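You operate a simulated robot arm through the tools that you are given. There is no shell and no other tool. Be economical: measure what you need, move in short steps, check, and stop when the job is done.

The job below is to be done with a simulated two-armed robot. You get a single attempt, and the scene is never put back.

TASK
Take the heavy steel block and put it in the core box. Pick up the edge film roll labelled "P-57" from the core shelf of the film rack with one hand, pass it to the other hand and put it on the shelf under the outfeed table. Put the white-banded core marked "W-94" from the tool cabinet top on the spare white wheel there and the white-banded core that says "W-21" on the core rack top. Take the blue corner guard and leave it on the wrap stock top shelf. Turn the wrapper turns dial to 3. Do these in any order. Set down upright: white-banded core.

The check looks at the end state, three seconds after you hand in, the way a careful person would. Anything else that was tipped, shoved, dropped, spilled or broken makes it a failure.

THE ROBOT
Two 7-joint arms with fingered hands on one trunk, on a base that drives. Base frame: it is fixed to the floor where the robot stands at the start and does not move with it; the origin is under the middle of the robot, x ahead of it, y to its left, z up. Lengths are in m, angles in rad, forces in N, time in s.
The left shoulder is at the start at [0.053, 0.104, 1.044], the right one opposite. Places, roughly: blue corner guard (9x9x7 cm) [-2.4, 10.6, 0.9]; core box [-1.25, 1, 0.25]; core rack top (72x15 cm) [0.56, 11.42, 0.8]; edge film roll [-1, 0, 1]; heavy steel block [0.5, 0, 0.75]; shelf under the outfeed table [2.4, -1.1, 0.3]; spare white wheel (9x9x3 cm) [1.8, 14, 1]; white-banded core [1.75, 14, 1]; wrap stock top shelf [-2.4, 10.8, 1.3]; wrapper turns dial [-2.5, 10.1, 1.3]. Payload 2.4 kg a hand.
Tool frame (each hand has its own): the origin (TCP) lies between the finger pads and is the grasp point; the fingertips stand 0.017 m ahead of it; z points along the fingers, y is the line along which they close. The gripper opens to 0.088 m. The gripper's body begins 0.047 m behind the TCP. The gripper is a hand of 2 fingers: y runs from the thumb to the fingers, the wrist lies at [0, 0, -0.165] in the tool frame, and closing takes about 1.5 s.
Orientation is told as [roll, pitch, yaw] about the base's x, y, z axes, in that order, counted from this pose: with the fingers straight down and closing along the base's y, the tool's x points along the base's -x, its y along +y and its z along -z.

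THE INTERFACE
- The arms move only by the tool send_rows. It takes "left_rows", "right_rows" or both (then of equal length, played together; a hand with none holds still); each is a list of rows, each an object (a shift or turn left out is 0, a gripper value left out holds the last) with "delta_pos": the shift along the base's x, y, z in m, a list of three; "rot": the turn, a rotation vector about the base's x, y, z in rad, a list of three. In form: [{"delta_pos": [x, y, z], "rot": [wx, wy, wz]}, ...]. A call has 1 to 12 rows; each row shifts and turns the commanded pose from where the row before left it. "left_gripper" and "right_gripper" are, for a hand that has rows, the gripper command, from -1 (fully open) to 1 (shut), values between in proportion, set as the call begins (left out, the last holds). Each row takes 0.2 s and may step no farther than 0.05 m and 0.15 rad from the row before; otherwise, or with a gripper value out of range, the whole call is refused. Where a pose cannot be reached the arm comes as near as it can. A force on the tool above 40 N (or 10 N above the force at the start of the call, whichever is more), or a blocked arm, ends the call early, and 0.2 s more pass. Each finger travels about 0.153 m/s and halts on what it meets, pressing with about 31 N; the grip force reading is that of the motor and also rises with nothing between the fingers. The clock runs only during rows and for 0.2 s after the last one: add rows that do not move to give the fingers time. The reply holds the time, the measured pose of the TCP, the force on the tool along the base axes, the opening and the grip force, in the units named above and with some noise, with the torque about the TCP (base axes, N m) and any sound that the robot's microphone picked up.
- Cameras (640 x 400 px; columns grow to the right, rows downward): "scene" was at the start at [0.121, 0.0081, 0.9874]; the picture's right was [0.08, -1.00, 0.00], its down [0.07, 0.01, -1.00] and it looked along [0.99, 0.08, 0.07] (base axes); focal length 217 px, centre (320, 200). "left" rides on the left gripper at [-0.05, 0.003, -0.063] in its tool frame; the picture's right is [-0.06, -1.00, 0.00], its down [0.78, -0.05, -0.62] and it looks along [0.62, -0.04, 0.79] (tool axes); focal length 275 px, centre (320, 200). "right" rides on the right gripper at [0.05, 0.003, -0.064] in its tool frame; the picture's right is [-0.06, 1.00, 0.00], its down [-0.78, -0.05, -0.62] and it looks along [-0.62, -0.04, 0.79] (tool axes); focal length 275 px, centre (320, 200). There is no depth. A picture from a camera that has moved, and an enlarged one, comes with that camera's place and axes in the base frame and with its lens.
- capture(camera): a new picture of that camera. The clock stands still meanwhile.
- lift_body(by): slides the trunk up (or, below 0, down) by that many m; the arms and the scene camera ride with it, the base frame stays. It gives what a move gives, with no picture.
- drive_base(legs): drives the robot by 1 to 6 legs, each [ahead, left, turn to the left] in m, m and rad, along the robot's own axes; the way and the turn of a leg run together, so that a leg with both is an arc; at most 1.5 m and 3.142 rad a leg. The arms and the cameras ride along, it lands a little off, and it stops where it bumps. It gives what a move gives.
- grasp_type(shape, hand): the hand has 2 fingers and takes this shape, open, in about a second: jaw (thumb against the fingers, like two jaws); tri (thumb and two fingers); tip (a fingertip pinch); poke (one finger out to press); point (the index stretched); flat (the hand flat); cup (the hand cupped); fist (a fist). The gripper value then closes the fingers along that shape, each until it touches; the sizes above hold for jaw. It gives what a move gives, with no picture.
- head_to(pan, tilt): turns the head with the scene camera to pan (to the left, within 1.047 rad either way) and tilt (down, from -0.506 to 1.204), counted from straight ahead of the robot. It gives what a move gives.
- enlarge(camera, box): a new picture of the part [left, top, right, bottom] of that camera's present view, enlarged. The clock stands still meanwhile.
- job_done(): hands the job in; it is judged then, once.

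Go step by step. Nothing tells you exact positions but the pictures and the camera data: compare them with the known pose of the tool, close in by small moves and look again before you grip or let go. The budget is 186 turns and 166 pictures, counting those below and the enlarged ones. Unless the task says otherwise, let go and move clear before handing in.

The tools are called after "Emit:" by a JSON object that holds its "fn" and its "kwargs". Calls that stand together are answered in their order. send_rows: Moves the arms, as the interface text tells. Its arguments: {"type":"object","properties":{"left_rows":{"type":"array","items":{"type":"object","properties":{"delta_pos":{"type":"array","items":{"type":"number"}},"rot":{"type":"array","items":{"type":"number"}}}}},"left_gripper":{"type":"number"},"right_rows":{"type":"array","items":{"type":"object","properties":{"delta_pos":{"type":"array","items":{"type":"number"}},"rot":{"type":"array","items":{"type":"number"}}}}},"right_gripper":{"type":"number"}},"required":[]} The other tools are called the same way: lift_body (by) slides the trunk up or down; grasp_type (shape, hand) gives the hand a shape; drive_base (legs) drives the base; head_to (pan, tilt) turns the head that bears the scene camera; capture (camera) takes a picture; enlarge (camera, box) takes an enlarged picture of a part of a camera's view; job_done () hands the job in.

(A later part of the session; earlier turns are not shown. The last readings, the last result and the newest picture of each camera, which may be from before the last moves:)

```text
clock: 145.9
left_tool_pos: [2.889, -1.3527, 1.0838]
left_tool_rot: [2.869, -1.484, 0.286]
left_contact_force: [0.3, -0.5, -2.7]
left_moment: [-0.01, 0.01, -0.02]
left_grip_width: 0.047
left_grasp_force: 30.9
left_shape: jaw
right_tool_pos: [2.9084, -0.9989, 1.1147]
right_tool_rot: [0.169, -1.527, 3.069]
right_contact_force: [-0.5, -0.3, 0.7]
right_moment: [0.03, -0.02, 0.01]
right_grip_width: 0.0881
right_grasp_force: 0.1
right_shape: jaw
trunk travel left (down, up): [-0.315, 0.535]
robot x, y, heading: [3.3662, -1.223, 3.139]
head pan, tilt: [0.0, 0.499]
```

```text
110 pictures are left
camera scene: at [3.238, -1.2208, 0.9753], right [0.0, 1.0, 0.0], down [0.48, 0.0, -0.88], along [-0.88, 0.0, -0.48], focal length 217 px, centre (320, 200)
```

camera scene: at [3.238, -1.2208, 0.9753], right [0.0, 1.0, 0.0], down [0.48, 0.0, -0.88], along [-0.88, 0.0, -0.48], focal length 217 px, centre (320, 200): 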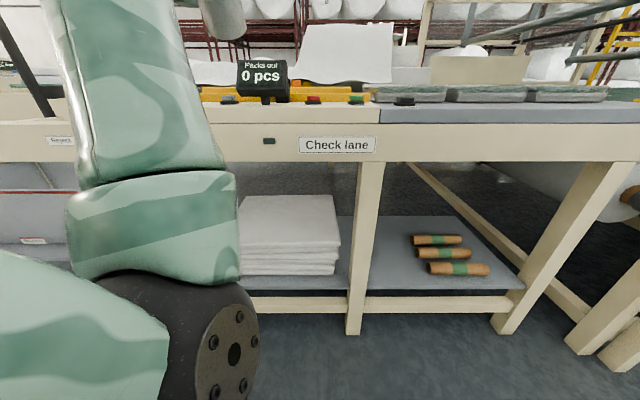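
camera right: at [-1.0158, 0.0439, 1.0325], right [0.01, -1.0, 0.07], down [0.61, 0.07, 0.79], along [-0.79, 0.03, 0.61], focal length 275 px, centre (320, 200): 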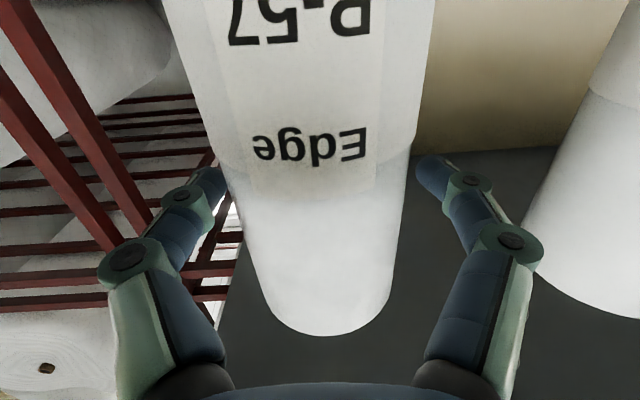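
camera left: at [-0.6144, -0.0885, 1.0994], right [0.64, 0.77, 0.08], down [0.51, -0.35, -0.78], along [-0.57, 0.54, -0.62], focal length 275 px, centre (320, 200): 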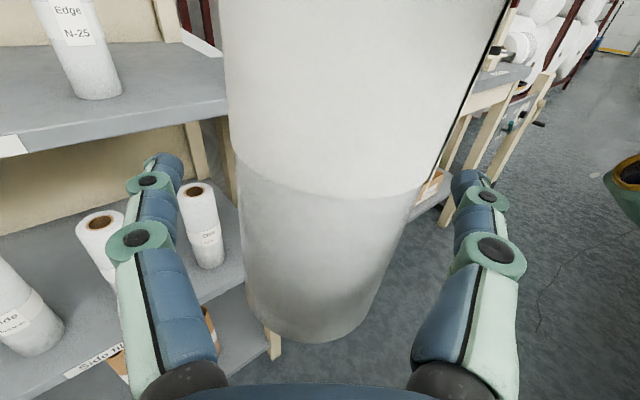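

I see a "Check lane" section on the right; I'll read the other label on the left part.

Emit:
{"fn": "enlarge", "kwargs": {"camera": "scene", "box": [30, 125, 110, 160]}}

Emit:
{"fn": "drive_base", "kwargs": {"legs": [[-0.1, 0.5, 0]]}}

Emit:
{"fn": "capture", "kwargs": {"camera": "scene"}}

```text
8.00 times, centred on (70, 142) of scene
camera zoom: at [3.238, -1.2208, 0.9753], right [0.0, 1.0, 0.0], down [0.48, 0.0, -0.88], along [-0.88, 0.0, -0.48], focal length 1737 px, centre (2320, 660)
```

zoom: 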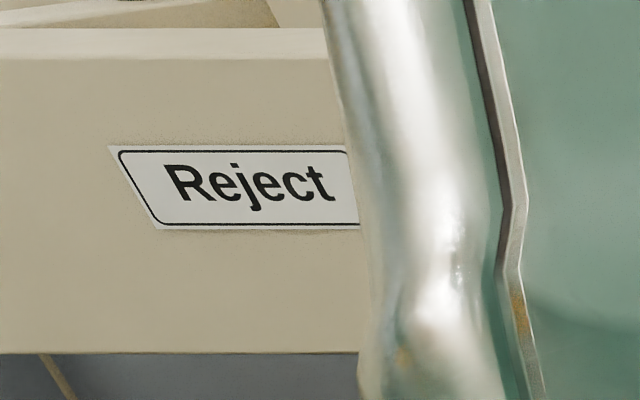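

```text
clock: 148.9
left_tool_pos: [2.9852, -1.8519, 1.0832]
left_tool_rot: [2.875, -1.485, 0.275]
left_contact_force: [-0.4, -0.8, -3.3]
left_moment: [0.01, 0.02, -0.01]
left_grip_width: 0.0471
left_grasp_force: 30.8
left_shape: jaw
right_tool_pos: [3.0059, -1.4967, 1.1159]
right_tool_rot: [0.169, -1.527, 3.065]
right_contact_force: [0.0, -0.4, 0.1]
right_moment: [0.03, 0.04, 0.0]
right_grip_width: 0.088
right_grasp_force: 0.0
right_shape: jaw
trunk travel left (down, up): [-0.315, 0.535]
robot x, y, heading: [3.4599, -1.7244, 3.134]
head pan, tilt: [0.0, 0.499]
```

```text
108 pictures are left
camera scene: at [3.3353, -1.7211, 0.9753], right [0.01, 1.0, 0.0], down [0.48, 0.0, -0.88], along [-0.88, 0.01, -0.48], focal length 217 px, centre (320, 200)
```

scene: 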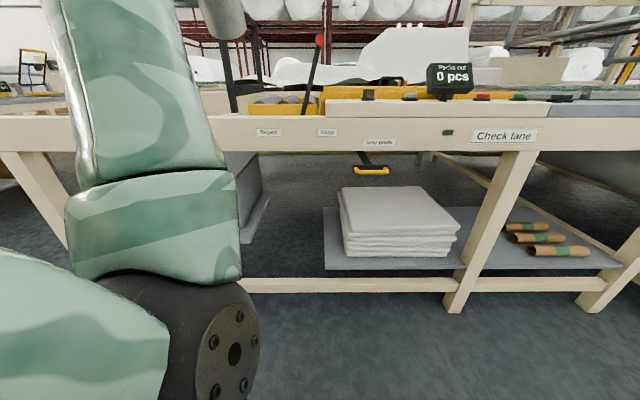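

This is the outfeed table; its shelf (z≈0.3, front x≈2.69) has free room right of the post, at about (2.56, −0.93), left of the green-banded cores. First I'll fold the right hand down and check the roll's tilt.

Emit:
{"fn": "send_rows", "kwargs": {"right_rows": [{"delta_pos": [0.013, 0, -0.01], "rot": [0, -0.14, 0]}, {"delta_pos": [0.013, 0, -0.01], "rot": [0, -0.14, 0]}, {"delta_pos": [0.013, 0, -0.01], "rot": [0, -0.14, 0]}, {"delta_pos": [0.013, 0, -0.01], "rot": [0, -0.14, 0]}, {"delta_pos": [0.013, 0, -0.01], "rot": [0, -0.14, 0]}, {"delta_pos": [0.013, 0, -0.01], "rot": [0, -0.14, 0]}, {"delta_pos": [0.013, 0, -0.01], "rot": [0, -0.14, 0]}, {"delta_pos": [0.013, 0, -0.01], "rot": [0, -0.14, 0]}, {"delta_pos": [0.013, 0, -0.01], "rot": [0, -0.14, 0]}, {"delta_pos": [0.013, 0, -0.01], "rot": [0, -0.14, 0]}, {"delta_pos": [0.013, 0, -0.01], "rot": [0, -0.13, 0]}, {}]}}

Emit:
{"fn": "head_to", "kwargs": {"pan": 0.3, "tilt": -0.15}}

Emit:
{"fn": "capture", "kwargs": {"camera": "scene"}}

Emit:
{"fn": "capture", "kwargs": {"camera": "left"}}

```text
clock: 151.5
left_tool_pos: [2.9842, -1.8524, 1.0835]
left_tool_rot: [2.873, -1.484, 0.277]
left_contact_force: [-0.6, -0.2, -1.8]
left_moment: [0.0, 0.04, 0.03]
left_grip_width: 0.0468
left_grasp_force: 30.8
left_shape: jaw
right_tool_pos: [3.1465, -1.4975, 1.0057]
right_tool_rot: [0.091, 0.005, 3.139]
right_contact_force: [-0.5, 0.7, -0.4]
right_moment: [0.0, -0.04, -0.01]
right_grip_width: 0.0878
right_grasp_force: 0.0
right_shape: jaw
trunk travel left (down, up): [-0.315, 0.535]
robot x, y, heading: [3.4591, -1.7258, 3.134]
head pan, tilt: [0.0, 0.499]
```

```text
clock: 152.6
left_tool_pos: [2.9865, -1.8535, 1.0834]
left_tool_rot: [2.83, -1.482, 0.321]
left_contact_force: [1.3, -0.2, -3.4]
left_moment: [-0.04, 0.04, -0.03]
left_grip_width: 0.0469
left_grasp_force: 30.6
left_shape: jaw
right_tool_pos: [3.1466, -1.4989, 1.0056]
right_tool_rot: [0.092, 0.004, 3.138]
right_contact_force: [-0.2, -0.1, -0.2]
right_moment: [-0.01, -0.03, 0.02]
right_grip_width: 0.0879
right_grasp_force: 0.1
right_shape: jaw
trunk travel left (down, up): [-0.315, 0.535]
robot x, y, heading: [3.4562, -1.7212, 3.135]
head pan, tilt: [0.3, -0.15]
```

```text
107 pictures are left
camera scene: at [3.3331, -1.7263, 0.9901], right [-0.05, 1.0, 0.0], down [0.33, 0.02, -0.94], along [-0.94, -0.05, -0.33], focal length 217 px, centre (320, 200)
```

scene: 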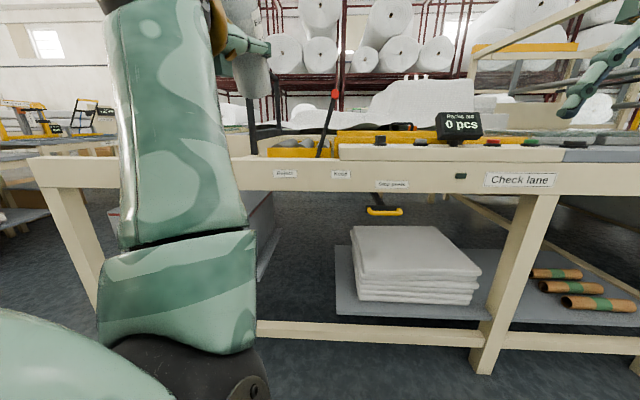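

```text
106 pictures are left
camera left: at [3.0535, -1.8547, 1.1275], right [-0.01, 1.0, 0.03], down [0.55, 0.03, -0.83], along [-0.84, 0.01, -0.55], focal length 275 px, centre (320, 200)
```

left: 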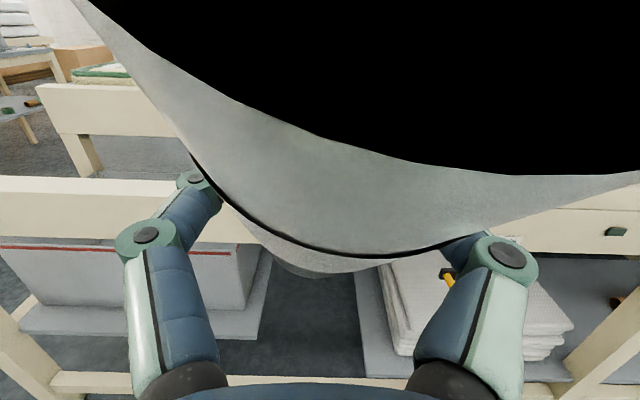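

The roll seems to have tipped toward the hand camera, and the left arm is jamming the head. I'll move the left arm outward and look again.

Emit:
{"fn": "send_rows", "kwargs": {"left_rows": [{"delta_pos": [-0.03, -0.035, 0]}, {"delta_pos": [-0.03, -0.035, 0]}, {"delta_pos": [-0.03, -0.035, 0]}, {}]}}

Emit:
{"fn": "head_to", "kwargs": {"pan": 0.3, "tilt": -0.1}}

Emit:
{"fn": "capture", "kwargs": {"camera": "scene"}}

```text
clock: 153.6
left_tool_pos: [2.8967, -1.9543, 1.0825]
left_tool_rot: [2.879, -1.484, 0.272]
left_contact_force: [0.2, -0.4, -2.6]
left_moment: [-0.01, 0.04, 0.01]
left_grip_width: 0.047
left_grasp_force: 31.3
left_shape: jaw
right_tool_pos: [3.147, -1.4986, 1.0049]
right_tool_rot: [0.094, 0.004, 3.138]
right_contact_force: [1.0, 0.4, 0.6]
right_moment: [-0.02, -0.02, 0.01]
right_grip_width: 0.088
right_grasp_force: 0.1
right_shape: jaw
trunk travel left (down, up): [-0.315, 0.535]
robot x, y, heading: [3.4631, -1.7218, 3.134]
head pan, tilt: [0.3, -0.15]
```

```text
clock: 154.2
left_tool_pos: [2.8976, -1.9538, 1.0827]
left_tool_rot: [2.875, -1.484, 0.274]
left_contact_force: [0.5, -0.2, -1.5]
left_moment: [-0.04, 0.02, -0.02]
left_grip_width: 0.047
left_grasp_force: 31.6
left_shape: jaw
right_tool_pos: [3.1476, -1.4979, 1.0061]
right_tool_rot: [0.093, 0.004, 3.138]
right_contact_force: [0.1, 0.6, 0.0]
right_moment: [0.02, 0.0, 0.02]
right_grip_width: 0.0877
right_grasp_force: 0.0
right_shape: jaw
trunk travel left (down, up): [-0.315, 0.535]
robot x, y, heading: [3.4612, -1.721, 3.137]
head pan, tilt: [0.3, -0.099]
```

```text
105 pictures are left
camera scene: at [3.3428, -1.747, 1.0302], right [-0.29, 0.96, 0.0], down [-0.09, -0.03, -1.0], along [-0.95, -0.29, 0.1], focal length 217 px, centre (320, 200)
```

scene: 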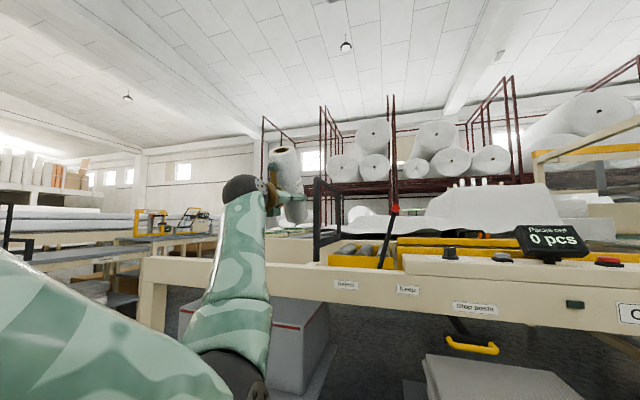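

Emit:
{"fn": "enlarge", "kwargs": {"camera": "scene", "box": [220, 130, 350, 240]}}

```text
3.64 times, centred on (285, 185) of scene
camera zoom: at [3.3428, -1.747, 1.0302], right [-0.29, 0.96, 0.0], down [-0.09, -0.03, -1.0], along [-0.95, -0.29, 0.1], focal length 790 px, centre (447, 254)
```

zoom: 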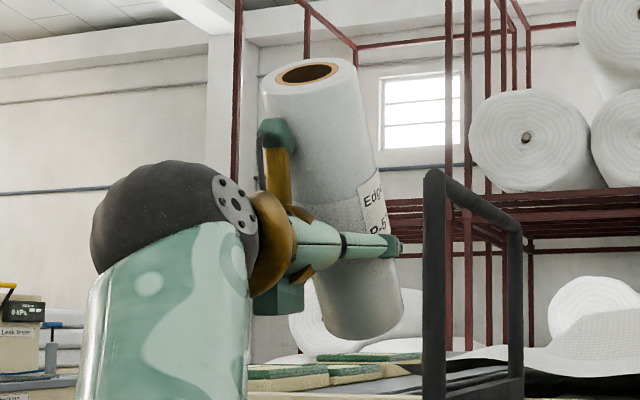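

The roll has pivoted in the grip, leaning about 25° back and a few degrees left. I'll counter by tipping the hand fingers-down and look again.

Emit:
{"fn": "send_rows", "kwargs": {"left_rows": [{"rot": [-0.03, -0.14, 0]}, {"rot": [-0.03, -0.14, 0]}, {"rot": [-0.03, -0.14, 0]}, {}]}}

Emit:
{"fn": "enlarge", "kwargs": {"camera": "scene", "box": [220, 130, 350, 240]}}

Emit:
{"fn": "capture", "kwargs": {"camera": "left"}}

```text
clock: 155.2
left_tool_pos: [2.8955, -1.9573, 1.0834]
left_tool_rot: [0.327, -1.215, 2.812]
left_contact_force: [0.5, 0.3, -2.3]
left_moment: [-0.06, -0.01, -0.02]
left_grip_width: 0.0469
left_grasp_force: 31.3
left_shape: jaw
right_tool_pos: [3.1465, -1.4986, 1.0045]
right_tool_rot: [0.093, 0.004, 3.139]
right_contact_force: [-0.3, -0.5, 0.1]
right_moment: [0.04, -0.01, 0.01]
right_grip_width: 0.088
right_grasp_force: 0.0
right_shape: jaw
trunk travel left (down, up): [-0.315, 0.535]
robot x, y, heading: [3.4581, -1.724, 3.137]
head pan, tilt: [0.3, -0.099]
```

```text
3.64 times, centred on (285, 185) of scene
camera zoom: at [3.3428, -1.747, 1.0302], right [-0.29, 0.96, 0.0], down [-0.09, -0.03, -1.0], along [-0.95, -0.29, 0.1], focal length 790 px, centre (447, 254)
```

zoom: 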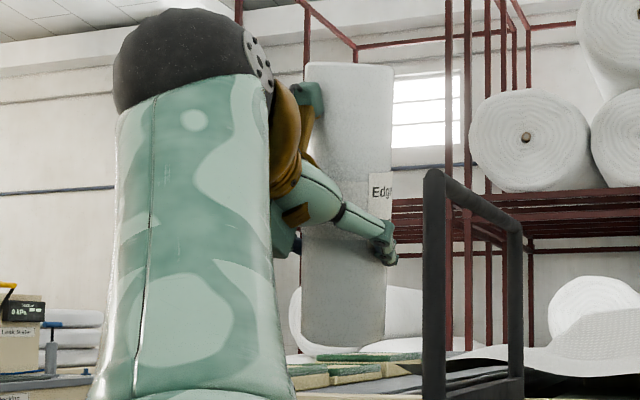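

```text
102 pictures are left
camera left: at [2.9394, -1.9532, 1.1516], right [0.0, 1.0, -0.05], down [0.84, -0.03, -0.54], along [-0.54, -0.05, -0.84], focal length 275 px, centre (320, 200)
```

left: 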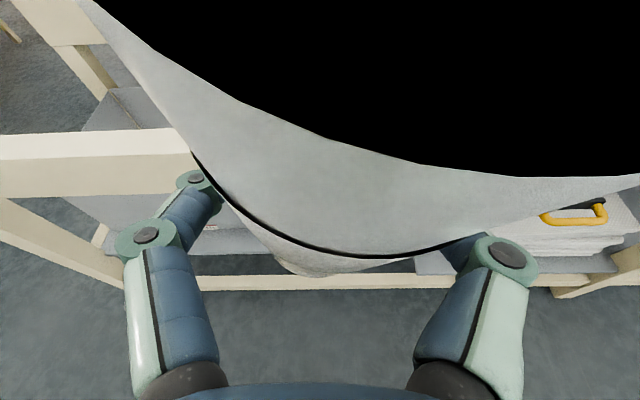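

Nearly vertical; still ~11° lean toward me. Adjusting a bit more.

Emit:
{"fn": "send_rows", "kwargs": {"left_rows": [{"rot": [0.035, -0.1, 0]}, {"rot": [0.035, -0.1, 0]}, {}]}}

Emit:
{"fn": "enlarge", "kwargs": {"camera": "scene", "box": [220, 130, 350, 240]}}

```text
clock: 156.0
left_tool_pos: [2.8952, -1.9579, 1.0825]
left_tool_rot: [0.069, -1.033, 3.047]
left_contact_force: [0.1, 0.0, -2.8]
left_moment: [-0.04, -0.01, 0.0]
left_grip_width: 0.0472
left_grasp_force: 30.8
left_shape: jaw
right_tool_pos: [3.1477, -1.4985, 1.0037]
right_tool_rot: [0.092, 0.004, 3.139]
right_contact_force: [-0.8, -0.3, -0.9]
right_moment: [0.0, 0.0, 0.04]
right_grip_width: 0.088
right_grasp_force: 0.0
right_shape: jaw
trunk travel left (down, up): [-0.315, 0.535]
robot x, y, heading: [3.462, -1.7204, 3.138]
head pan, tilt: [0.3, -0.099]
```

```text
3.64 times, centred on (285, 185) of scene
camera zoom: at [3.3428, -1.747, 1.0302], right [-0.29, 0.96, 0.0], down [-0.09, -0.03, -1.0], along [-0.95, -0.29, 0.1], focal length 790 px, centre (447, 254)
```

zoom: 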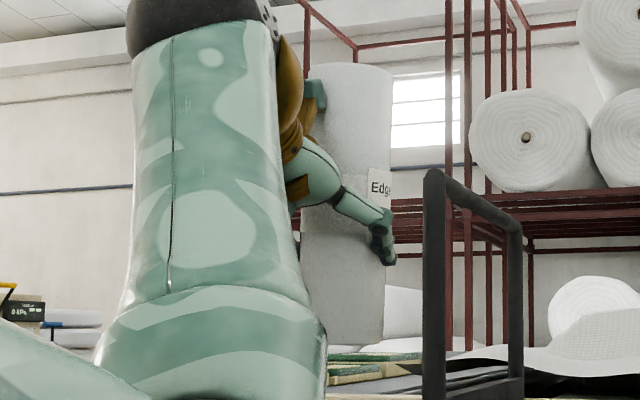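

The roll is now upright with the fingers pointing ~30° down. Driving to the free shelf spot and lowering the trunk.

Emit:
{"fn": "drive_base", "kwargs": {"legs": [[0.08, -1.03, 0]]}}

Emit:
{"fn": "lift_body", "kwargs": {"by": -0.3}}

Emit:
{"fn": "head_to", "kwargs": {"pan": 0.25, "tilt": 0.5}}

Emit:
{"fn": "capture", "kwargs": {"camera": "scene"}}

```text
clock: 161.3
left_tool_pos: [2.8177, -0.9284, 1.0836]
left_tool_rot: [0.073, -1.035, 3.06]
left_contact_force: [1.0, 0.1, -2.8]
left_moment: [-0.02, -0.03, 0.01]
left_grip_width: 0.0471
left_grasp_force: 31.2
left_shape: jaw
right_tool_pos: [3.0629, -0.4665, 1.0051]
right_tool_rot: [0.093, 0.006, -3.131]
right_contact_force: [0.4, 0.0, 0.0]
right_moment: [-0.01, -0.04, -0.02]
right_grip_width: 0.0881
right_grasp_force: 0.1
right_shape: jaw
trunk travel left (down, up): [-0.315, 0.535]
robot x, y, heading: [3.3813, -0.6858, -3.133]
head pan, tilt: [0.3, -0.099]
```

```text
clock: 164.3
left_tool_pos: [2.818, -0.9287, 0.7844]
left_tool_rot: [0.07, -1.034, 3.061]
left_contact_force: [0.2, -0.4, -1.8]
left_moment: [-0.01, -0.05, 0.01]
left_grip_width: 0.047
left_grasp_force: 31.0
left_shape: jaw
right_tool_pos: [3.0628, -0.4651, 0.7059]
right_tool_rot: [0.094, 0.001, -3.132]
right_contact_force: [0.0, 0.2, 0.4]
right_moment: [0.02, 0.0, 0.01]
right_grip_width: 0.0877
right_grasp_force: 0.1
right_shape: jaw
trunk travel left (down, up): [-0.015, 0.835]
robot x, y, heading: [3.3776, -0.6899, -3.132]
head pan, tilt: [0.3, -0.099]
```

```text
clock: 165.3
left_tool_pos: [2.817, -0.9283, 0.7838]
left_tool_rot: [0.072, -1.032, 3.059]
left_contact_force: [-0.6, -1.2, -2.5]
left_moment: [0.0, 0.0, 0.02]
left_grip_width: 0.047
left_grasp_force: 31.1
left_shape: jaw
right_tool_pos: [3.063, -0.4663, 0.7045]
right_tool_rot: [0.092, 0.004, -3.131]
right_contact_force: [-0.3, -1.2, -0.3]
right_moment: [0.01, 0.03, 0.0]
right_grip_width: 0.088
right_grasp_force: 0.2
right_shape: jaw
trunk travel left (down, up): [-0.015, 0.835]
robot x, y, heading: [3.3755, -0.684, -3.135]
head pan, tilt: [0.25, 0.499]
```

```text
100 pictures are left
camera scene: at [3.242, -0.7086, 0.6806], right [-0.26, 0.97, 0.0], down [0.46, 0.12, -0.88], along [-0.85, -0.22, -0.48], focal length 217 px, centre (320, 200)
```

scene: 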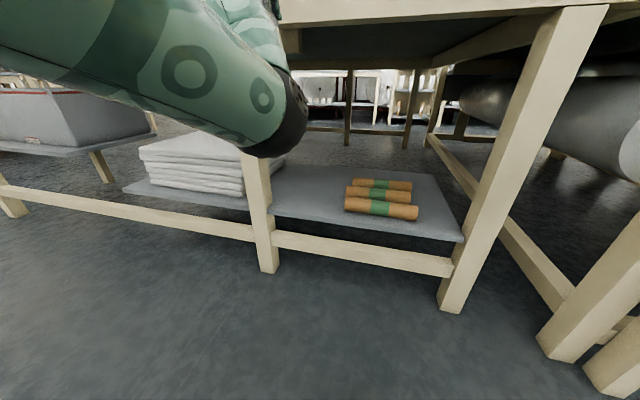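

Shelf surface z≈0.29, free strip y −1.016…−0.80. Lowering the arm outside the table edge.

Emit:
{"fn": "send_rows", "kwargs": {"left_rows": [{"delta_pos": [0, 0, -0.042]}, {"delta_pos": [0, 0, -0.042]}, {"delta_pos": [0, 0, -0.042]}, {"delta_pos": [0, 0, -0.042]}, {"delta_pos": [0, 0, -0.042]}, {"delta_pos": [0, 0, -0.042]}, {"delta_pos": [0, 0, -0.042]}, {"delta_pos": [0, 0, -0.042]}, {"delta_pos": [0, 0, -0.042]}, {}]}}

Emit:
{"fn": "capture", "kwargs": {"camera": "scene"}}

```text
clock: 167.5
left_tool_pos: [2.8188, -0.9274, 0.4043]
left_tool_rot: [0.073, -1.034, 3.06]
left_contact_force: [0.8, 0.1, -2.1]
left_moment: [0.01, -0.02, 0.03]
left_grip_width: 0.0469
left_grasp_force: 30.9
left_shape: jaw
right_tool_pos: [3.0624, -0.4665, 0.7042]
right_tool_rot: [0.093, 0.004, -3.133]
right_contact_force: [0.1, -0.3, -0.2]
right_moment: [0.01, 0.02, 0.01]
right_grip_width: 0.0883
right_grasp_force: 0.0
right_shape: jaw
trunk travel left (down, up): [-0.015, 0.835]
robot x, y, heading: [3.3773, -0.6834, -3.129]
head pan, tilt: [0.25, 0.499]
```

```text
99 pictures are left
camera scene: at [3.242, -0.7086, 0.6805], right [-0.25, 0.97, 0.0], down [0.46, 0.12, -0.88], along [-0.85, -0.22, -0.48], focal length 217 px, centre (320, 200)
```

scene: 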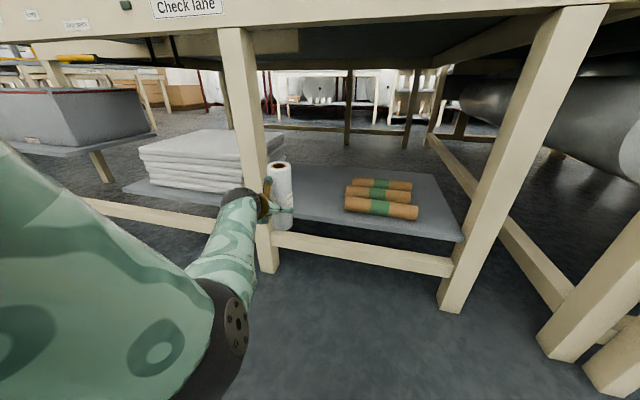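

Roll upright and in line with the gap. Driving forward so it's over the shelf.

Emit:
{"fn": "drive_base", "kwargs": {"legs": [[0.23, -0.005, 0]]}}

Emit:
{"fn": "capture", "kwargs": {"camera": "scene"}}

Emit:
{"fn": "capture", "kwargs": {"camera": "left"}}

```text
clock: 169.3
left_tool_pos: [2.5869, -0.9267, 0.4047]
left_tool_rot: [0.071, -1.033, 3.063]
left_contact_force: [0.5, 0.9, -2.0]
left_moment: [0.0, -0.02, 0.0]
left_grip_width: 0.047
left_grasp_force: 30.9
left_shape: jaw
right_tool_pos: [2.83, -0.464, 0.7062]
right_tool_rot: [0.093, 0.002, -3.127]
right_contact_force: [0.6, 0.7, 0.0]
right_moment: [0.04, -0.02, 0.0]
right_grip_width: 0.088
right_grasp_force: 0.1
right_shape: jaw
trunk travel left (down, up): [-0.015, 0.835]
robot x, y, heading: [3.1469, -0.6853, -3.13]
head pan, tilt: [0.25, 0.499]
```

```text
98 pictures are left
camera scene: at [3.0089, -0.7068, 0.6805], right [-0.26, 0.97, 0.0], down [0.46, 0.12, -0.88], along [-0.85, -0.23, -0.48], focal length 217 px, centre (320, 200)
```

scene: 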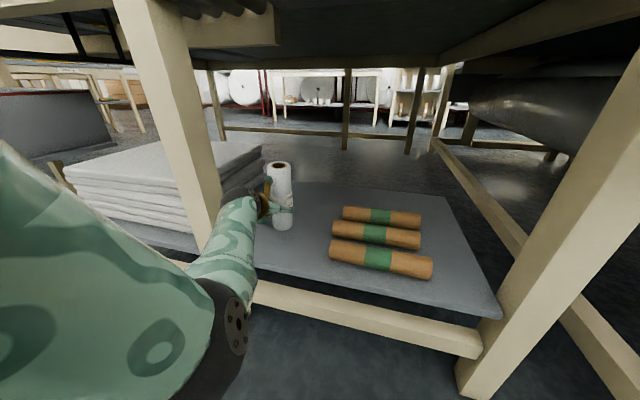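

```text
97 pictures are left
camera left: at [2.6161, -0.9284, 0.48], right [-0.02, 1.0, 0.02], down [0.93, 0.02, -0.36], along [-0.36, 0.01, -0.93], focal length 275 px, centre (320, 200)
```

left: 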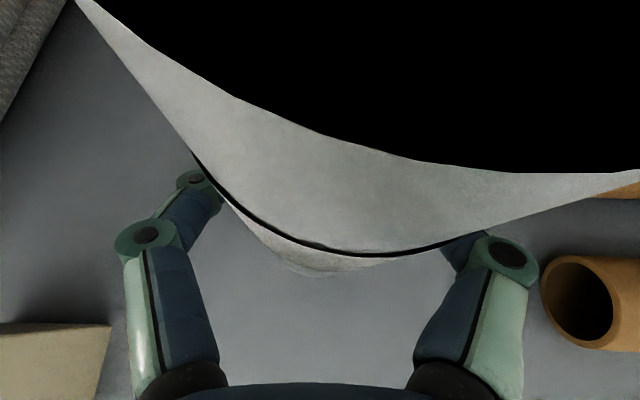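

Over the free spot. Lowering gently toward contact.

Emit:
{"fn": "send_rows", "kwargs": {"left_rows": [{"delta_pos": [0, 0, -0.01]}, {"delta_pos": [0, 0, -0.01]}, {"delta_pos": [0, 0, -0.01]}, {"delta_pos": [0, 0, -0.008]}, {}]}}

Emit:
{"fn": "enlarge", "kwargs": {"camera": "scene", "box": [220, 140, 360, 250]}}

```text
clock: 170.5
left_tool_pos: [2.5853, -0.928, 0.3675]
left_tool_rot: [0.073, -1.032, 3.065]
left_contact_force: [-0.2, -0.1, -2.7]
left_moment: [-0.05, 0.01, -0.01]
left_grip_width: 0.047
left_grasp_force: 30.7
left_shape: jaw
right_tool_pos: [2.8273, -0.465, 0.7057]
right_tool_rot: [0.095, 0.003, -3.126]
right_contact_force: [0.2, -0.1, 0.9]
right_moment: [-0.01, -0.01, 0.03]
right_grip_width: 0.0876
right_grasp_force: 0.0
right_shape: jaw
trunk travel left (down, up): [-0.015, 0.835]
robot x, y, heading: [3.1413, -0.6871, -3.127]
head pan, tilt: [0.25, 0.499]
```

```text
3.64 times, centred on (290, 195) of scene
camera zoom: at [3.0089, -0.7068, 0.6805], right [-0.26, 0.97, 0.0], down [0.46, 0.12, -0.88], along [-0.85, -0.23, -0.48], focal length 790 px, centre (429, 218)
```

zoom: 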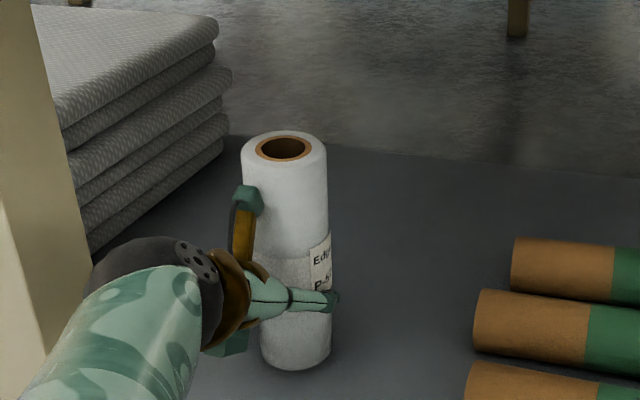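

Emit:
{"fn": "send_rows", "kwargs": {"left_rows": [{"delta_pos": [0, 0, -0.006]}, {"delta_pos": [0, 0, -0.006]}, {}]}}

Emit:
{"fn": "send_rows", "kwargs": {"left_rows": [{"delta_pos": [0, 0, -0.004]}, {}]}}

Emit:
{"fn": "send_rows", "kwargs": {"left_rows": [{"delta_pos": [0, 0, -0.004]}, {}]}}

Emit:
{"fn": "enlarge", "kwargs": {"camera": "scene", "box": [220, 140, 360, 250]}}

```text
clock: 171.3
left_tool_pos: [2.5856, -0.9279, 0.358]
left_tool_rot: [0.072, -1.039, 3.064]
left_contact_force: [-3.8, -1.9, 12.1]
left_moment: [0.27, 0.1, 0.05]
left_grip_width: 0.0474
left_grasp_force: 31.4
left_shape: jaw
right_tool_pos: [2.8287, -0.4644, 0.7058]
right_tool_rot: [0.092, 0.002, -3.127]
right_contact_force: [-0.2, 0.7, 0.2]
right_moment: [-0.01, 0.01, -0.01]
right_grip_width: 0.0879
right_grasp_force: 0.0
right_shape: jaw
trunk travel left (down, up): [-0.015, 0.835]
robot x, y, heading: [3.1421, -0.685, -3.129]
head pan, tilt: [0.25, 0.499]
```

```text
clock: 171.9
left_tool_pos: [2.5859, -0.9271, 0.3554]
left_tool_rot: [0.074, -1.04, 3.064]
left_contact_force: [-6.3, -1.5, 23.0]
left_moment: [0.29, 0.27, 0.09]
left_grip_width: 0.0465
left_grasp_force: 30.8
left_shape: jaw
right_tool_pos: [2.83, -0.4652, 0.706]
right_tool_rot: [0.094, 0.001, -3.126]
right_contact_force: [0.7, 0.0, 0.2]
right_moment: [-0.04, 0.03, -0.01]
right_grip_width: 0.0878
right_grasp_force: 0.0
right_shape: jaw
trunk travel left (down, up): [-0.015, 0.835]
robot x, y, heading: [3.1476, -0.6846, -3.13]
head pan, tilt: [0.25, 0.499]
```

```text
clock: 172.5
left_tool_pos: [2.5853, -0.9275, 0.3534]
left_tool_rot: [0.076, -1.042, 3.059]
left_contact_force: [-4.8, 0.4, 34.0]
left_moment: [0.11, 0.31, -0.06]
left_grip_width: 0.0468
left_grasp_force: 30.9
left_shape: jaw
right_tool_pos: [2.8294, -0.4646, 0.7062]
right_tool_rot: [0.095, 0.0, -3.127]
right_contact_force: [-0.4, -0.9, 0.6]
right_moment: [0.0, 0.01, -0.01]
right_grip_width: 0.088
right_grasp_force: 0.0
right_shape: jaw
trunk travel left (down, up): [-0.015, 0.835]
robot x, y, heading: [3.1436, -0.6824, -3.129]
head pan, tilt: [0.25, 0.499]
```

```text
3.64 times, centred on (290, 195) of scene
camera zoom: at [3.0104, -0.706, 0.6811], right [-0.26, 0.97, 0.0], down [0.46, 0.12, -0.88], along [-0.85, -0.23, -0.48], focal length 790 px, centre (429, 218)
```

zoom: 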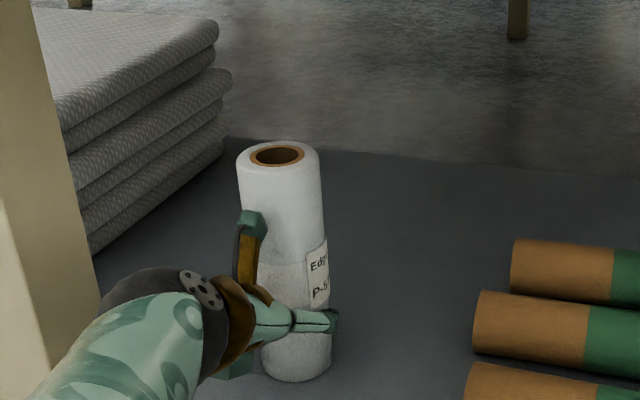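

In firm contact and visually vertical. I'll ease up a few millimetres, then open and back away along the fingers.

Emit:
{"fn": "send_rows", "kwargs": {"left_rows": [{"delta_pos": [0, 0, 0.008]}, {}]}}

Emit:
{"fn": "send_rows", "kwargs": {"left_rows": [{}, {}, {}, {}], "left_gripper": -0.2}}

Emit:
{"fn": "enlarge", "kwargs": {"camera": "scene", "box": [220, 140, 360, 250]}}

```text
clock: 173.1
left_tool_pos: [2.5877, -0.9267, 0.3541]
left_tool_rot: [0.071, -1.033, 3.064]
left_contact_force: [-3.4, -1.4, 9.6]
left_moment: [0.05, 0.1, -0.01]
left_grip_width: 0.0466
left_grasp_force: 30.3
left_shape: jaw
right_tool_pos: [2.8286, -0.4661, 0.7048]
right_tool_rot: [0.09, 0.0, -3.125]
right_contact_force: [1.1, -0.1, -0.3]
right_moment: [-0.01, -0.01, 0.01]
right_grip_width: 0.0879
right_grasp_force: 0.0
right_shape: jaw
trunk travel left (down, up): [-0.015, 0.835]
robot x, y, heading: [3.1495, -0.6854, -3.126]
head pan, tilt: [0.25, 0.499]
```

```text
clock: 174.1
left_tool_pos: [2.5865, -0.9263, 0.356]
left_tool_rot: [0.07, -1.034, 3.066]
left_contact_force: [0.4, 0.5, -0.3]
left_moment: [0.0, 0.04, -0.01]
left_grip_width: 0.0526
left_grasp_force: 0.1
left_shape: jaw
right_tool_pos: [2.8288, -0.4651, 0.7059]
right_tool_rot: [0.092, 0.003, -3.125]
right_contact_force: [-0.4, 0.0, -0.3]
right_moment: [-0.01, 0.01, -0.01]
right_grip_width: 0.0882
right_grasp_force: 0.0
right_shape: jaw
trunk travel left (down, up): [-0.015, 0.835]
robot x, y, heading: [3.144, -0.6861, -3.13]
head pan, tilt: [0.25, 0.499]
```

```text
3.64 times, centred on (290, 195) of scene
camera zoom: at [3.009, -0.7067, 0.6805], right [-0.26, 0.97, 0.0], down [0.46, 0.12, -0.88], along [-0.85, -0.23, -0.48], focal length 790 px, centre (429, 218)
```

zoom: 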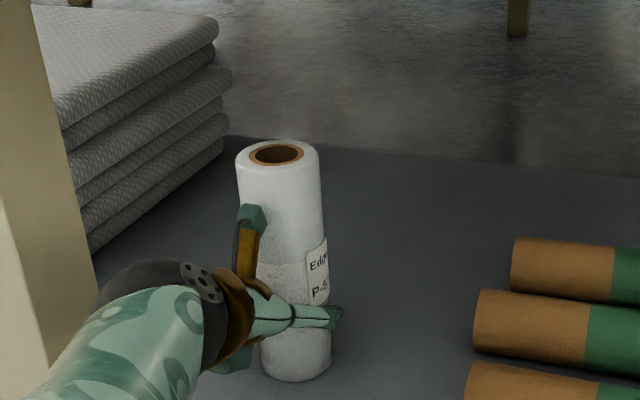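

It stands. Opening fully and withdrawing backward.

Emit:
{"fn": "send_rows", "kwargs": {"left_rows": [{}, {}, {"delta_pos": [0.02, 0, 0.006]}, {"delta_pos": [0.03, 0, 0.01]}, {"delta_pos": [0.04, 0, 0.015]}, {}], "left_gripper": -1}}

Emit:
{"fn": "drive_base", "kwargs": {"legs": [[-0.25, 0, 0]]}}

Emit:
{"fn": "capture", "kwargs": {"camera": "scene"}}

```text
clock: 175.4
left_tool_pos: [2.6064, -0.9433, 0.4839]
left_tool_rot: [0.203, -1.246, 2.952]
left_contact_force: [0.3, -0.5, -0.1]
left_moment: [0.01, -0.01, 0.02]
left_grip_width: 0.0877
left_grasp_force: 0.1
left_shape: jaw
right_tool_pos: [2.8351, -0.4672, 0.7168]
right_tool_rot: [0.088, -0.013, -3.126]
right_contact_force: [0.2, 0.1, -0.5]
right_moment: [0.0, -0.01, -0.01]
right_grip_width: 0.0881
right_grasp_force: 0.0
right_shape: jaw
trunk travel left (down, up): [-0.015, 0.835]
robot x, y, heading: [3.1462, -0.6793, -3.13]
head pan, tilt: [0.25, 0.499]
stopped in row 6 (left hand): the arm was blocked; the commanded pose is now the measured one
```

```text
clock: 177.2
left_tool_pos: [2.8542, -0.9405, 0.4827]
left_tool_rot: [0.209, -1.25, 2.946]
left_contact_force: [0.5, 0.1, 0.5]
left_moment: [-0.01, -0.03, 0.05]
left_grip_width: 0.0879
left_grasp_force: 0.1
left_shape: jaw
right_tool_pos: [3.0826, -0.464, 0.7138]
right_tool_rot: [0.089, -0.009, -3.123]
right_contact_force: [0.0, 0.5, -0.2]
right_moment: [-0.03, 0.0, -0.02]
right_grip_width: 0.0877
right_grasp_force: 0.0
right_shape: jaw
trunk travel left (down, up): [-0.015, 0.835]
robot x, y, heading: [3.3971, -0.6811, -3.124]
head pan, tilt: [0.25, 0.499]
```

```text
93 pictures are left
camera scene: at [3.2629, -0.7057, 0.6861], right [-0.26, 0.96, 0.0], down [0.46, 0.13, -0.88], along [-0.85, -0.23, -0.48], focal length 217 px, centre (320, 200)
```

scene: 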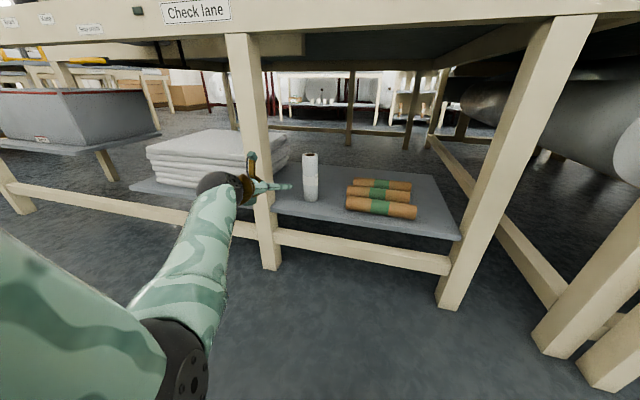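

P-57 stands on the shelf. Now raising the trunk and folding the left arm for the long drive.

Emit:
{"fn": "lift_body", "kwargs": {"by": 0.3}}

Emit:
{"fn": "send_rows", "kwargs": {"left_rows": [{"delta_pos": [0, 0, 0.03]}, {"delta_pos": [0, 0, 0.03]}, {"delta_pos": [0.014, 0.004, 0.02], "rot": [0, -0.139, 0]}, {"delta_pos": [0.014, 0.004, 0.02], "rot": [0, -0.139, 0]}, {"delta_pos": [0.014, 0.004, 0.02], "rot": [0, -0.139, 0]}, {"delta_pos": [0.014, 0.004, 0.02], "rot": [0, -0.139, 0]}, {"delta_pos": [0.014, 0.004, 0.02], "rot": [0, -0.139, 0]}, {"delta_pos": [0.014, 0.004, 0.02], "rot": [0, -0.139, 0]}, {"delta_pos": [0.014, 0.004, 0.02], "rot": [0, -0.139, 0]}, {"delta_pos": [0.014, 0.004, 0.02], "rot": [0, -0.139, 0]}, {"delta_pos": [0.014, 0.004, 0.02], "rot": [0, -0.139, 0]}, {}]}}

Emit:
{"fn": "drive_base", "kwargs": {"legs": [[-0.03, 0, -1.55]]}}

Emit:
{"fn": "head_to", "kwargs": {"pan": 0, "tilt": 0.1}}

Emit:
{"fn": "capture", "kwargs": {"camera": "scene"}}

```text
clock: 180.2
left_tool_pos: [2.8547, -0.9377, 0.7739]
left_tool_rot: [0.214, -1.238, 2.94]
left_contact_force: [-0.4, -0.1, -0.3]
left_moment: [0.02, 0.01, -0.02]
left_grip_width: 0.088
left_grasp_force: 0.0
left_shape: jaw
right_tool_pos: [3.0796, -0.4629, 1.0047]
right_tool_rot: [0.091, 0.004, -3.123]
right_contact_force: [0.3, -0.6, -0.2]
right_moment: [-0.02, 0.01, 0.01]
right_grip_width: 0.0878
right_grasp_force: 0.1
right_shape: jaw
trunk travel left (down, up): [-0.315, 0.535]
robot x, y, heading: [3.3968, -0.6826, -3.131]
head pan, tilt: [0.25, 0.499]
```

```text
clock: 182.8
left_tool_pos: [2.9395, -0.9372, 1.0004]
left_tool_rot: [0.024, 0.006, 3.075]
left_contact_force: [0.3, 0.3, -0.4]
left_moment: [0.01, 0.01, 0.01]
left_grip_width: 0.0877
left_grasp_force: 0.0
left_shape: jaw
left hand out of reach, approached as far as the arm can: row 9, 10, 11
right_tool_pos: [3.0801, -0.4625, 1.0062]
right_tool_rot: [0.092, 0.002, -3.122]
right_contact_force: [1.2, 0.4, 0.0]
right_moment: [0.03, 0.03, 0.03]
right_grip_width: 0.0878
right_grasp_force: 0.1
right_shape: jaw
trunk travel left (down, up): [-0.315, 0.535]
robot x, y, heading: [3.4, -0.6813, -3.125]
head pan, tilt: [0.25, 0.499]
```

```text
clock: 187.0
left_tool_pos: [3.1508, -0.2469, 1.0004]
left_tool_rot: [0.026, 0.005, 1.528]
left_contact_force: [-0.4, 0.2, 0.3]
left_moment: [-0.01, -0.01, -0.01]
left_grip_width: 0.0881
left_grasp_force: 0.1
left_shape: jaw
right_tool_pos: [3.6286, -0.3777, 1.006]
right_tool_rot: [0.093, 0.001, 1.611]
right_contact_force: [-0.3, 0.2, -0.5]
right_moment: [0.02, 0.01, -0.02]
right_grip_width: 0.088
right_grasp_force: 0.0
right_shape: jaw
trunk travel left (down, up): [-0.315, 0.535]
robot x, y, heading: [3.4157, -0.6989, 1.609]
head pan, tilt: [0.25, 0.499]
```

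```text
clock: 187.8
left_tool_pos: [3.1503, -0.247, 1.0008]
left_tool_rot: [0.027, 0.004, 1.527]
left_contact_force: [-0.7, -0.3, 1.4]
left_moment: [-0.03, 0.0, -0.01]
left_grip_width: 0.0881
left_grasp_force: 0.1
left_shape: jaw
right_tool_pos: [3.6282, -0.3773, 1.0048]
right_tool_rot: [0.092, 0.0, 1.611]
right_contact_force: [0.6, -1.0, 0.4]
right_moment: [-0.01, 0.01, 0.02]
right_grip_width: 0.0879
right_grasp_force: 0.1
right_shape: jaw
trunk travel left (down, up): [-0.315, 0.535]
robot x, y, heading: [3.4138, -0.699, 1.608]
head pan, tilt: [0.0, 0.099]
```

```text
92 pictures are left
camera scene: at [3.4113, -0.5732, 1.0123], right [1.0, 0.04, 0.0], down [0.0, -0.1, -0.99], along [-0.04, 0.99, -0.1], focal length 217 px, centre (320, 200)
```

scene: 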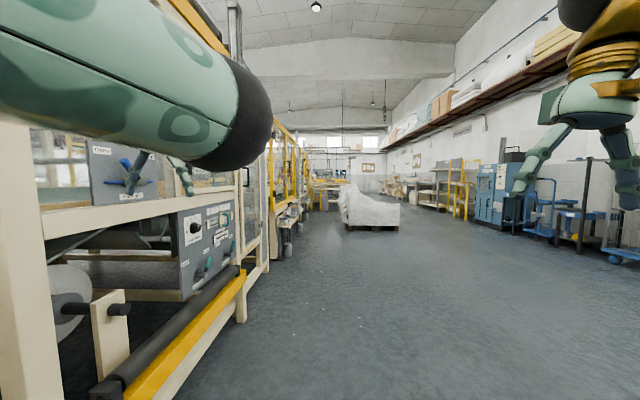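

Long aisle ahead with a film-covered pile near (4.3, 4). I'll pass it on the right and look further on.

Emit:
{"fn": "drive_base", "kwargs": {"legs": [[1.04, -0.76, 0], [1.04, -0.76, 0], [1.04, -0.76, 0], [1.4, 0.1, 0], [1.4, 0.2, 0], [1.0, 0.4, 0]]}}

Emit:
{"fn": "capture", "kwargs": {"camera": "scene"}}

```text
clock: 224.8
left_tool_pos: [4.7299, 6.7181, 1.001]
left_tool_rot: [0.026, 0.002, 1.461]
left_contact_force: [0.7, -0.2, 0.0]
left_moment: [-0.01, 0.0, 0.0]
left_grip_width: 0.0879
left_grasp_force: 0.2
left_shape: jaw
right_tool_pos: [5.1984, 6.5554, 1.005]
right_tool_rot: [0.092, 0.002, 1.544]
right_contact_force: [0.9, 0.0, -0.8]
right_moment: [0.03, 0.01, 0.0]
right_grip_width: 0.0878
right_grasp_force: 0.0
right_shape: jaw
trunk travel left (down, up): [-0.315, 0.535]
robot x, y, heading: [4.9651, 6.2502, 1.544]
head pan, tilt: [0.0, 0.099]
```

```text
91 pictures are left
camera scene: at [4.9692, 6.3751, 1.0123], right [1.0, -0.03, 0.0], down [0.0, -0.1, -0.99], along [0.03, 0.99, -0.1], focal length 217 px, centre (320, 200)
```

scene: 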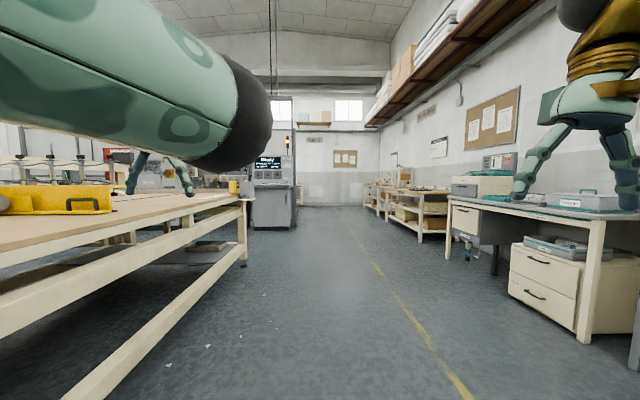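

Clear ahead. Continue to y≈12 and turn left towards the tool cabinet area.

Emit:
{"fn": "drive_base", "kwargs": {"legs": [[1.5, 0, 0], [1.5, 0, 0], [1.5, 0, 0], [1.3, 0.0, 0], [0, 0, 1.2]]}}

Emit:
{"fn": "capture", "kwargs": {"camera": "scene"}}

```text
clock: 255.6
left_tool_pos: [4.6519, 12.0375, 1.0006]
left_tool_rot: [0.027, 0.003, 2.641]
left_contact_force: [-0.3, -0.5, -0.6]
left_moment: [0.01, 0.03, 0.0]
left_grip_width: 0.0878
left_grasp_force: 0.0
left_shape: jaw
right_tool_pos: [4.9791, 12.408, 1.0058]
right_tool_rot: [0.092, 0.002, 2.727]
right_contact_force: [-0.7, 0.0, 0.3]
right_moment: [0.0, -0.01, 0.01]
right_grip_width: 0.0879
right_grasp_force: 0.0
right_shape: jaw
trunk travel left (down, up): [-0.315, 0.535]
robot x, y, heading: [5.1753, 12.0786, 2.721]
head pan, tilt: [0.0, 0.099]
```

```text
90 pictures are left
camera scene: at [5.0599, 12.1294, 1.0124], right [0.41, 0.91, 0.0], down [0.09, -0.04, -0.99], along [-0.91, 0.4, -0.1], focal length 217 px, centre (320, 200)
```

scene: 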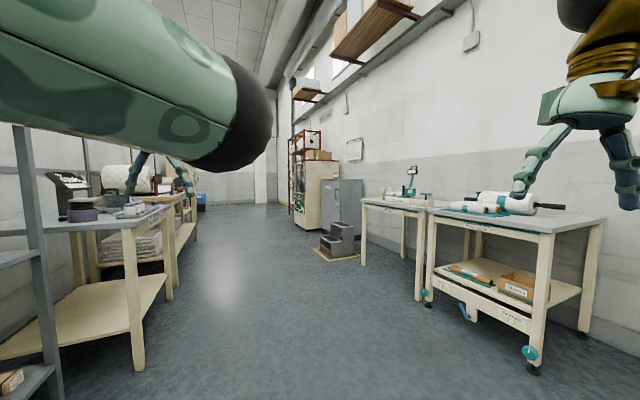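

The grey cabinet in the middle distance at about (1.9, 14.2) is likely the tool cabinet. Zoom.

Emit:
{"fn": "enlarge", "kwargs": {"camera": "scene", "box": [270, 120, 450, 280]}}

Emit:
{"fn": "enlarge", "kwargs": {"camera": "scene", "box": [0, 120, 220, 300]}}

```text
2.50 times, centred on (360, 200) of scene
camera zoom: at [5.0599, 12.1294, 1.0124], right [0.41, 0.91, 0.0], down [0.09, -0.04, -0.99], along [-0.91, 0.4, -0.1], focal length 543 px, centre (220, 200)
```

zoom: 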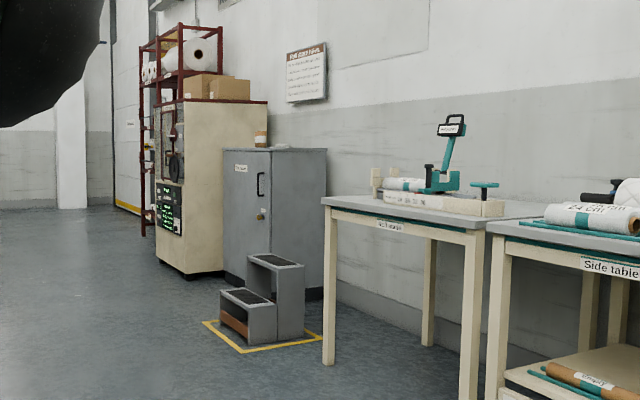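

```text
2.22 times, centred on (110, 210) of scene
camera zoom: at [5.0599, 12.1294, 1.0124], right [0.41, 0.91, 0.0], down [0.09, -0.04, -0.99], along [-0.91, 0.4, -0.1], focal length 482 px, centre (787, 178)
```

zoom: 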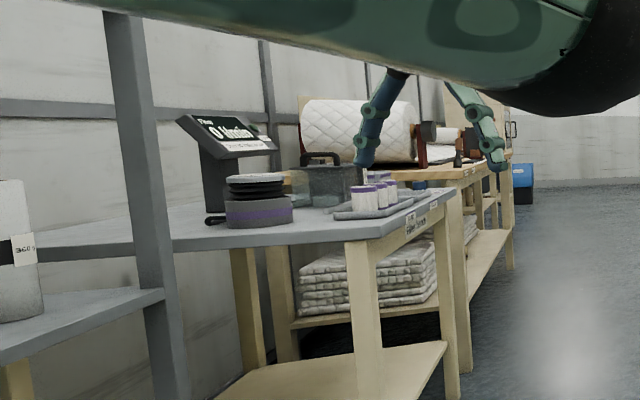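

The tool cabinet (x≈1.5–2.05, front y≈13.9) has items on top, with a step stool at x 2.2–2.75 to avoid. Driving along y≈12.6 to x≈1.75, then facing it.

Emit:
{"fn": "drive_base", "kwargs": {"legs": [[0.3, -0.5, 0.42], [1.12, 0, 0], [1.12, 0, 0], [1.12, 0, 0], [0, 0, -1.57]]}}

Emit:
{"fn": "capture", "kwargs": {"camera": "scene"}}

```text
clock: 278.6
left_tool_pos: [1.3702, 13.1825, 1.0003]
left_tool_rot: [0.025, 0.004, 1.513]
left_contact_force: [0.0, -0.6, 0.1]
left_moment: [0.04, 0.01, -0.02]
left_grip_width: 0.0878
left_grasp_force: 0.0
left_shape: jaw
right_tool_pos: [1.8459, 13.0455, 1.0059]
right_tool_rot: [0.093, 0.003, 1.599]
right_contact_force: [-0.1, -0.3, -0.5]
right_moment: [0.0, -0.02, 0.0]
right_grip_width: 0.0876
right_grasp_force: 0.1
right_shape: jaw
trunk travel left (down, up): [-0.315, 0.535]
robot x, y, heading: [1.63, 12.7286, 1.593]
head pan, tilt: [0.0, 0.099]
```

```text
87 pictures are left
camera scene: at [1.6267, 12.853, 1.0124], right [1.0, 0.02, 0.0], down [0.0, -0.1, -0.99], along [-0.02, 0.99, -0.1], focal length 217 px, centre (320, 200)
```

scene: 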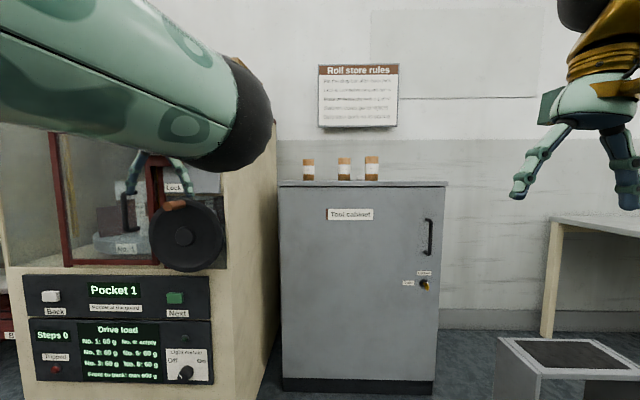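

Three cores stand on the tool cabinet. I'll raise the trunk to see the top and read the labels.

Emit:
{"fn": "lift_body", "kwargs": {"by": 0.3}}

Emit:
{"fn": "head_to", "kwargs": {"pan": 0, "tilt": 0.45}}

Emit:
{"fn": "capture", "kwargs": {"camera": "scene"}}

Emit:
{"fn": "enlarge", "kwargs": {"camera": "scene", "box": [270, 60, 450, 170]}}

```text
clock: 281.6
left_tool_pos: [1.3698, 13.183, 1.3004]
left_tool_rot: [0.026, 0.006, 1.514]
left_contact_force: [-0.6, 0.7, 0.0]
left_moment: [0.0, 0.0, 0.03]
left_grip_width: 0.0881
left_grasp_force: 0.1
left_shape: jaw
right_tool_pos: [1.8466, 13.0461, 1.3047]
right_tool_rot: [0.093, 0.004, 1.597]
right_contact_force: [-0.5, -0.4, 1.3]
right_moment: [-0.01, -0.01, -0.02]
right_grip_width: 0.0878
right_grasp_force: 0.1
right_shape: jaw
trunk travel left (down, up): [-0.615, 0.235]
robot x, y, heading: [1.6327, 12.7251, 1.593]
head pan, tilt: [0.0, 0.099]
```

```text
clock: 282.4
left_tool_pos: [1.3687, 13.183, 1.2999]
left_tool_rot: [0.026, 0.003, 1.515]
left_contact_force: [-0.2, 0.7, 0.3]
left_moment: [-0.02, 0.0, -0.03]
left_grip_width: 0.0881
left_grasp_force: 0.0
left_shape: jaw
right_tool_pos: [1.8462, 13.0448, 1.3061]
right_tool_rot: [0.091, 0.002, 1.598]
right_contact_force: [-0.4, -0.1, 1.3]
right_moment: [-0.02, 0.0, 0.01]
right_grip_width: 0.088
right_grasp_force: 0.0
right_shape: jaw
trunk travel left (down, up): [-0.615, 0.235]
robot x, y, heading: [1.6306, 12.7247, 1.597]
head pan, tilt: [0.0, 0.45]
```

```text
86 pictures are left
camera scene: at [1.6269, 12.847, 1.2814], right [1.0, 0.02, 0.0], down [0.01, -0.43, -0.9], along [-0.02, 0.9, -0.43], focal length 217 px, centre (320, 200)
```

scene: 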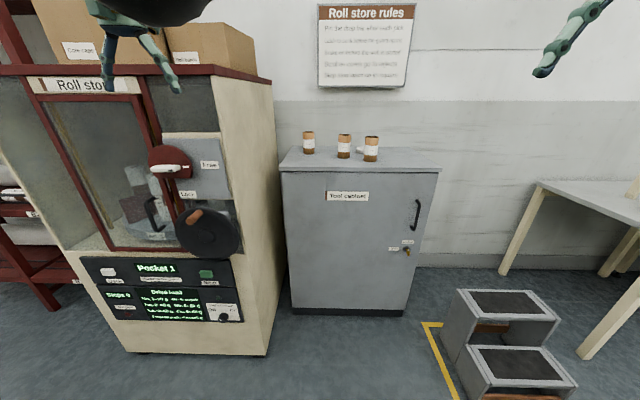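

```text
3.56 times, centred on (360, 115) of scene
camera zoom: at [1.6269, 12.847, 1.2814], right [1.0, 0.02, 0.0], down [0.01, -0.43, -0.9], along [-0.02, 0.9, -0.43], focal length 772 px, centre (178, 502)
```

zoom: 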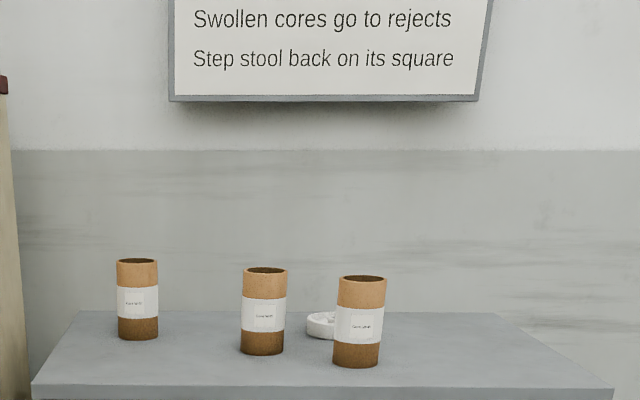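

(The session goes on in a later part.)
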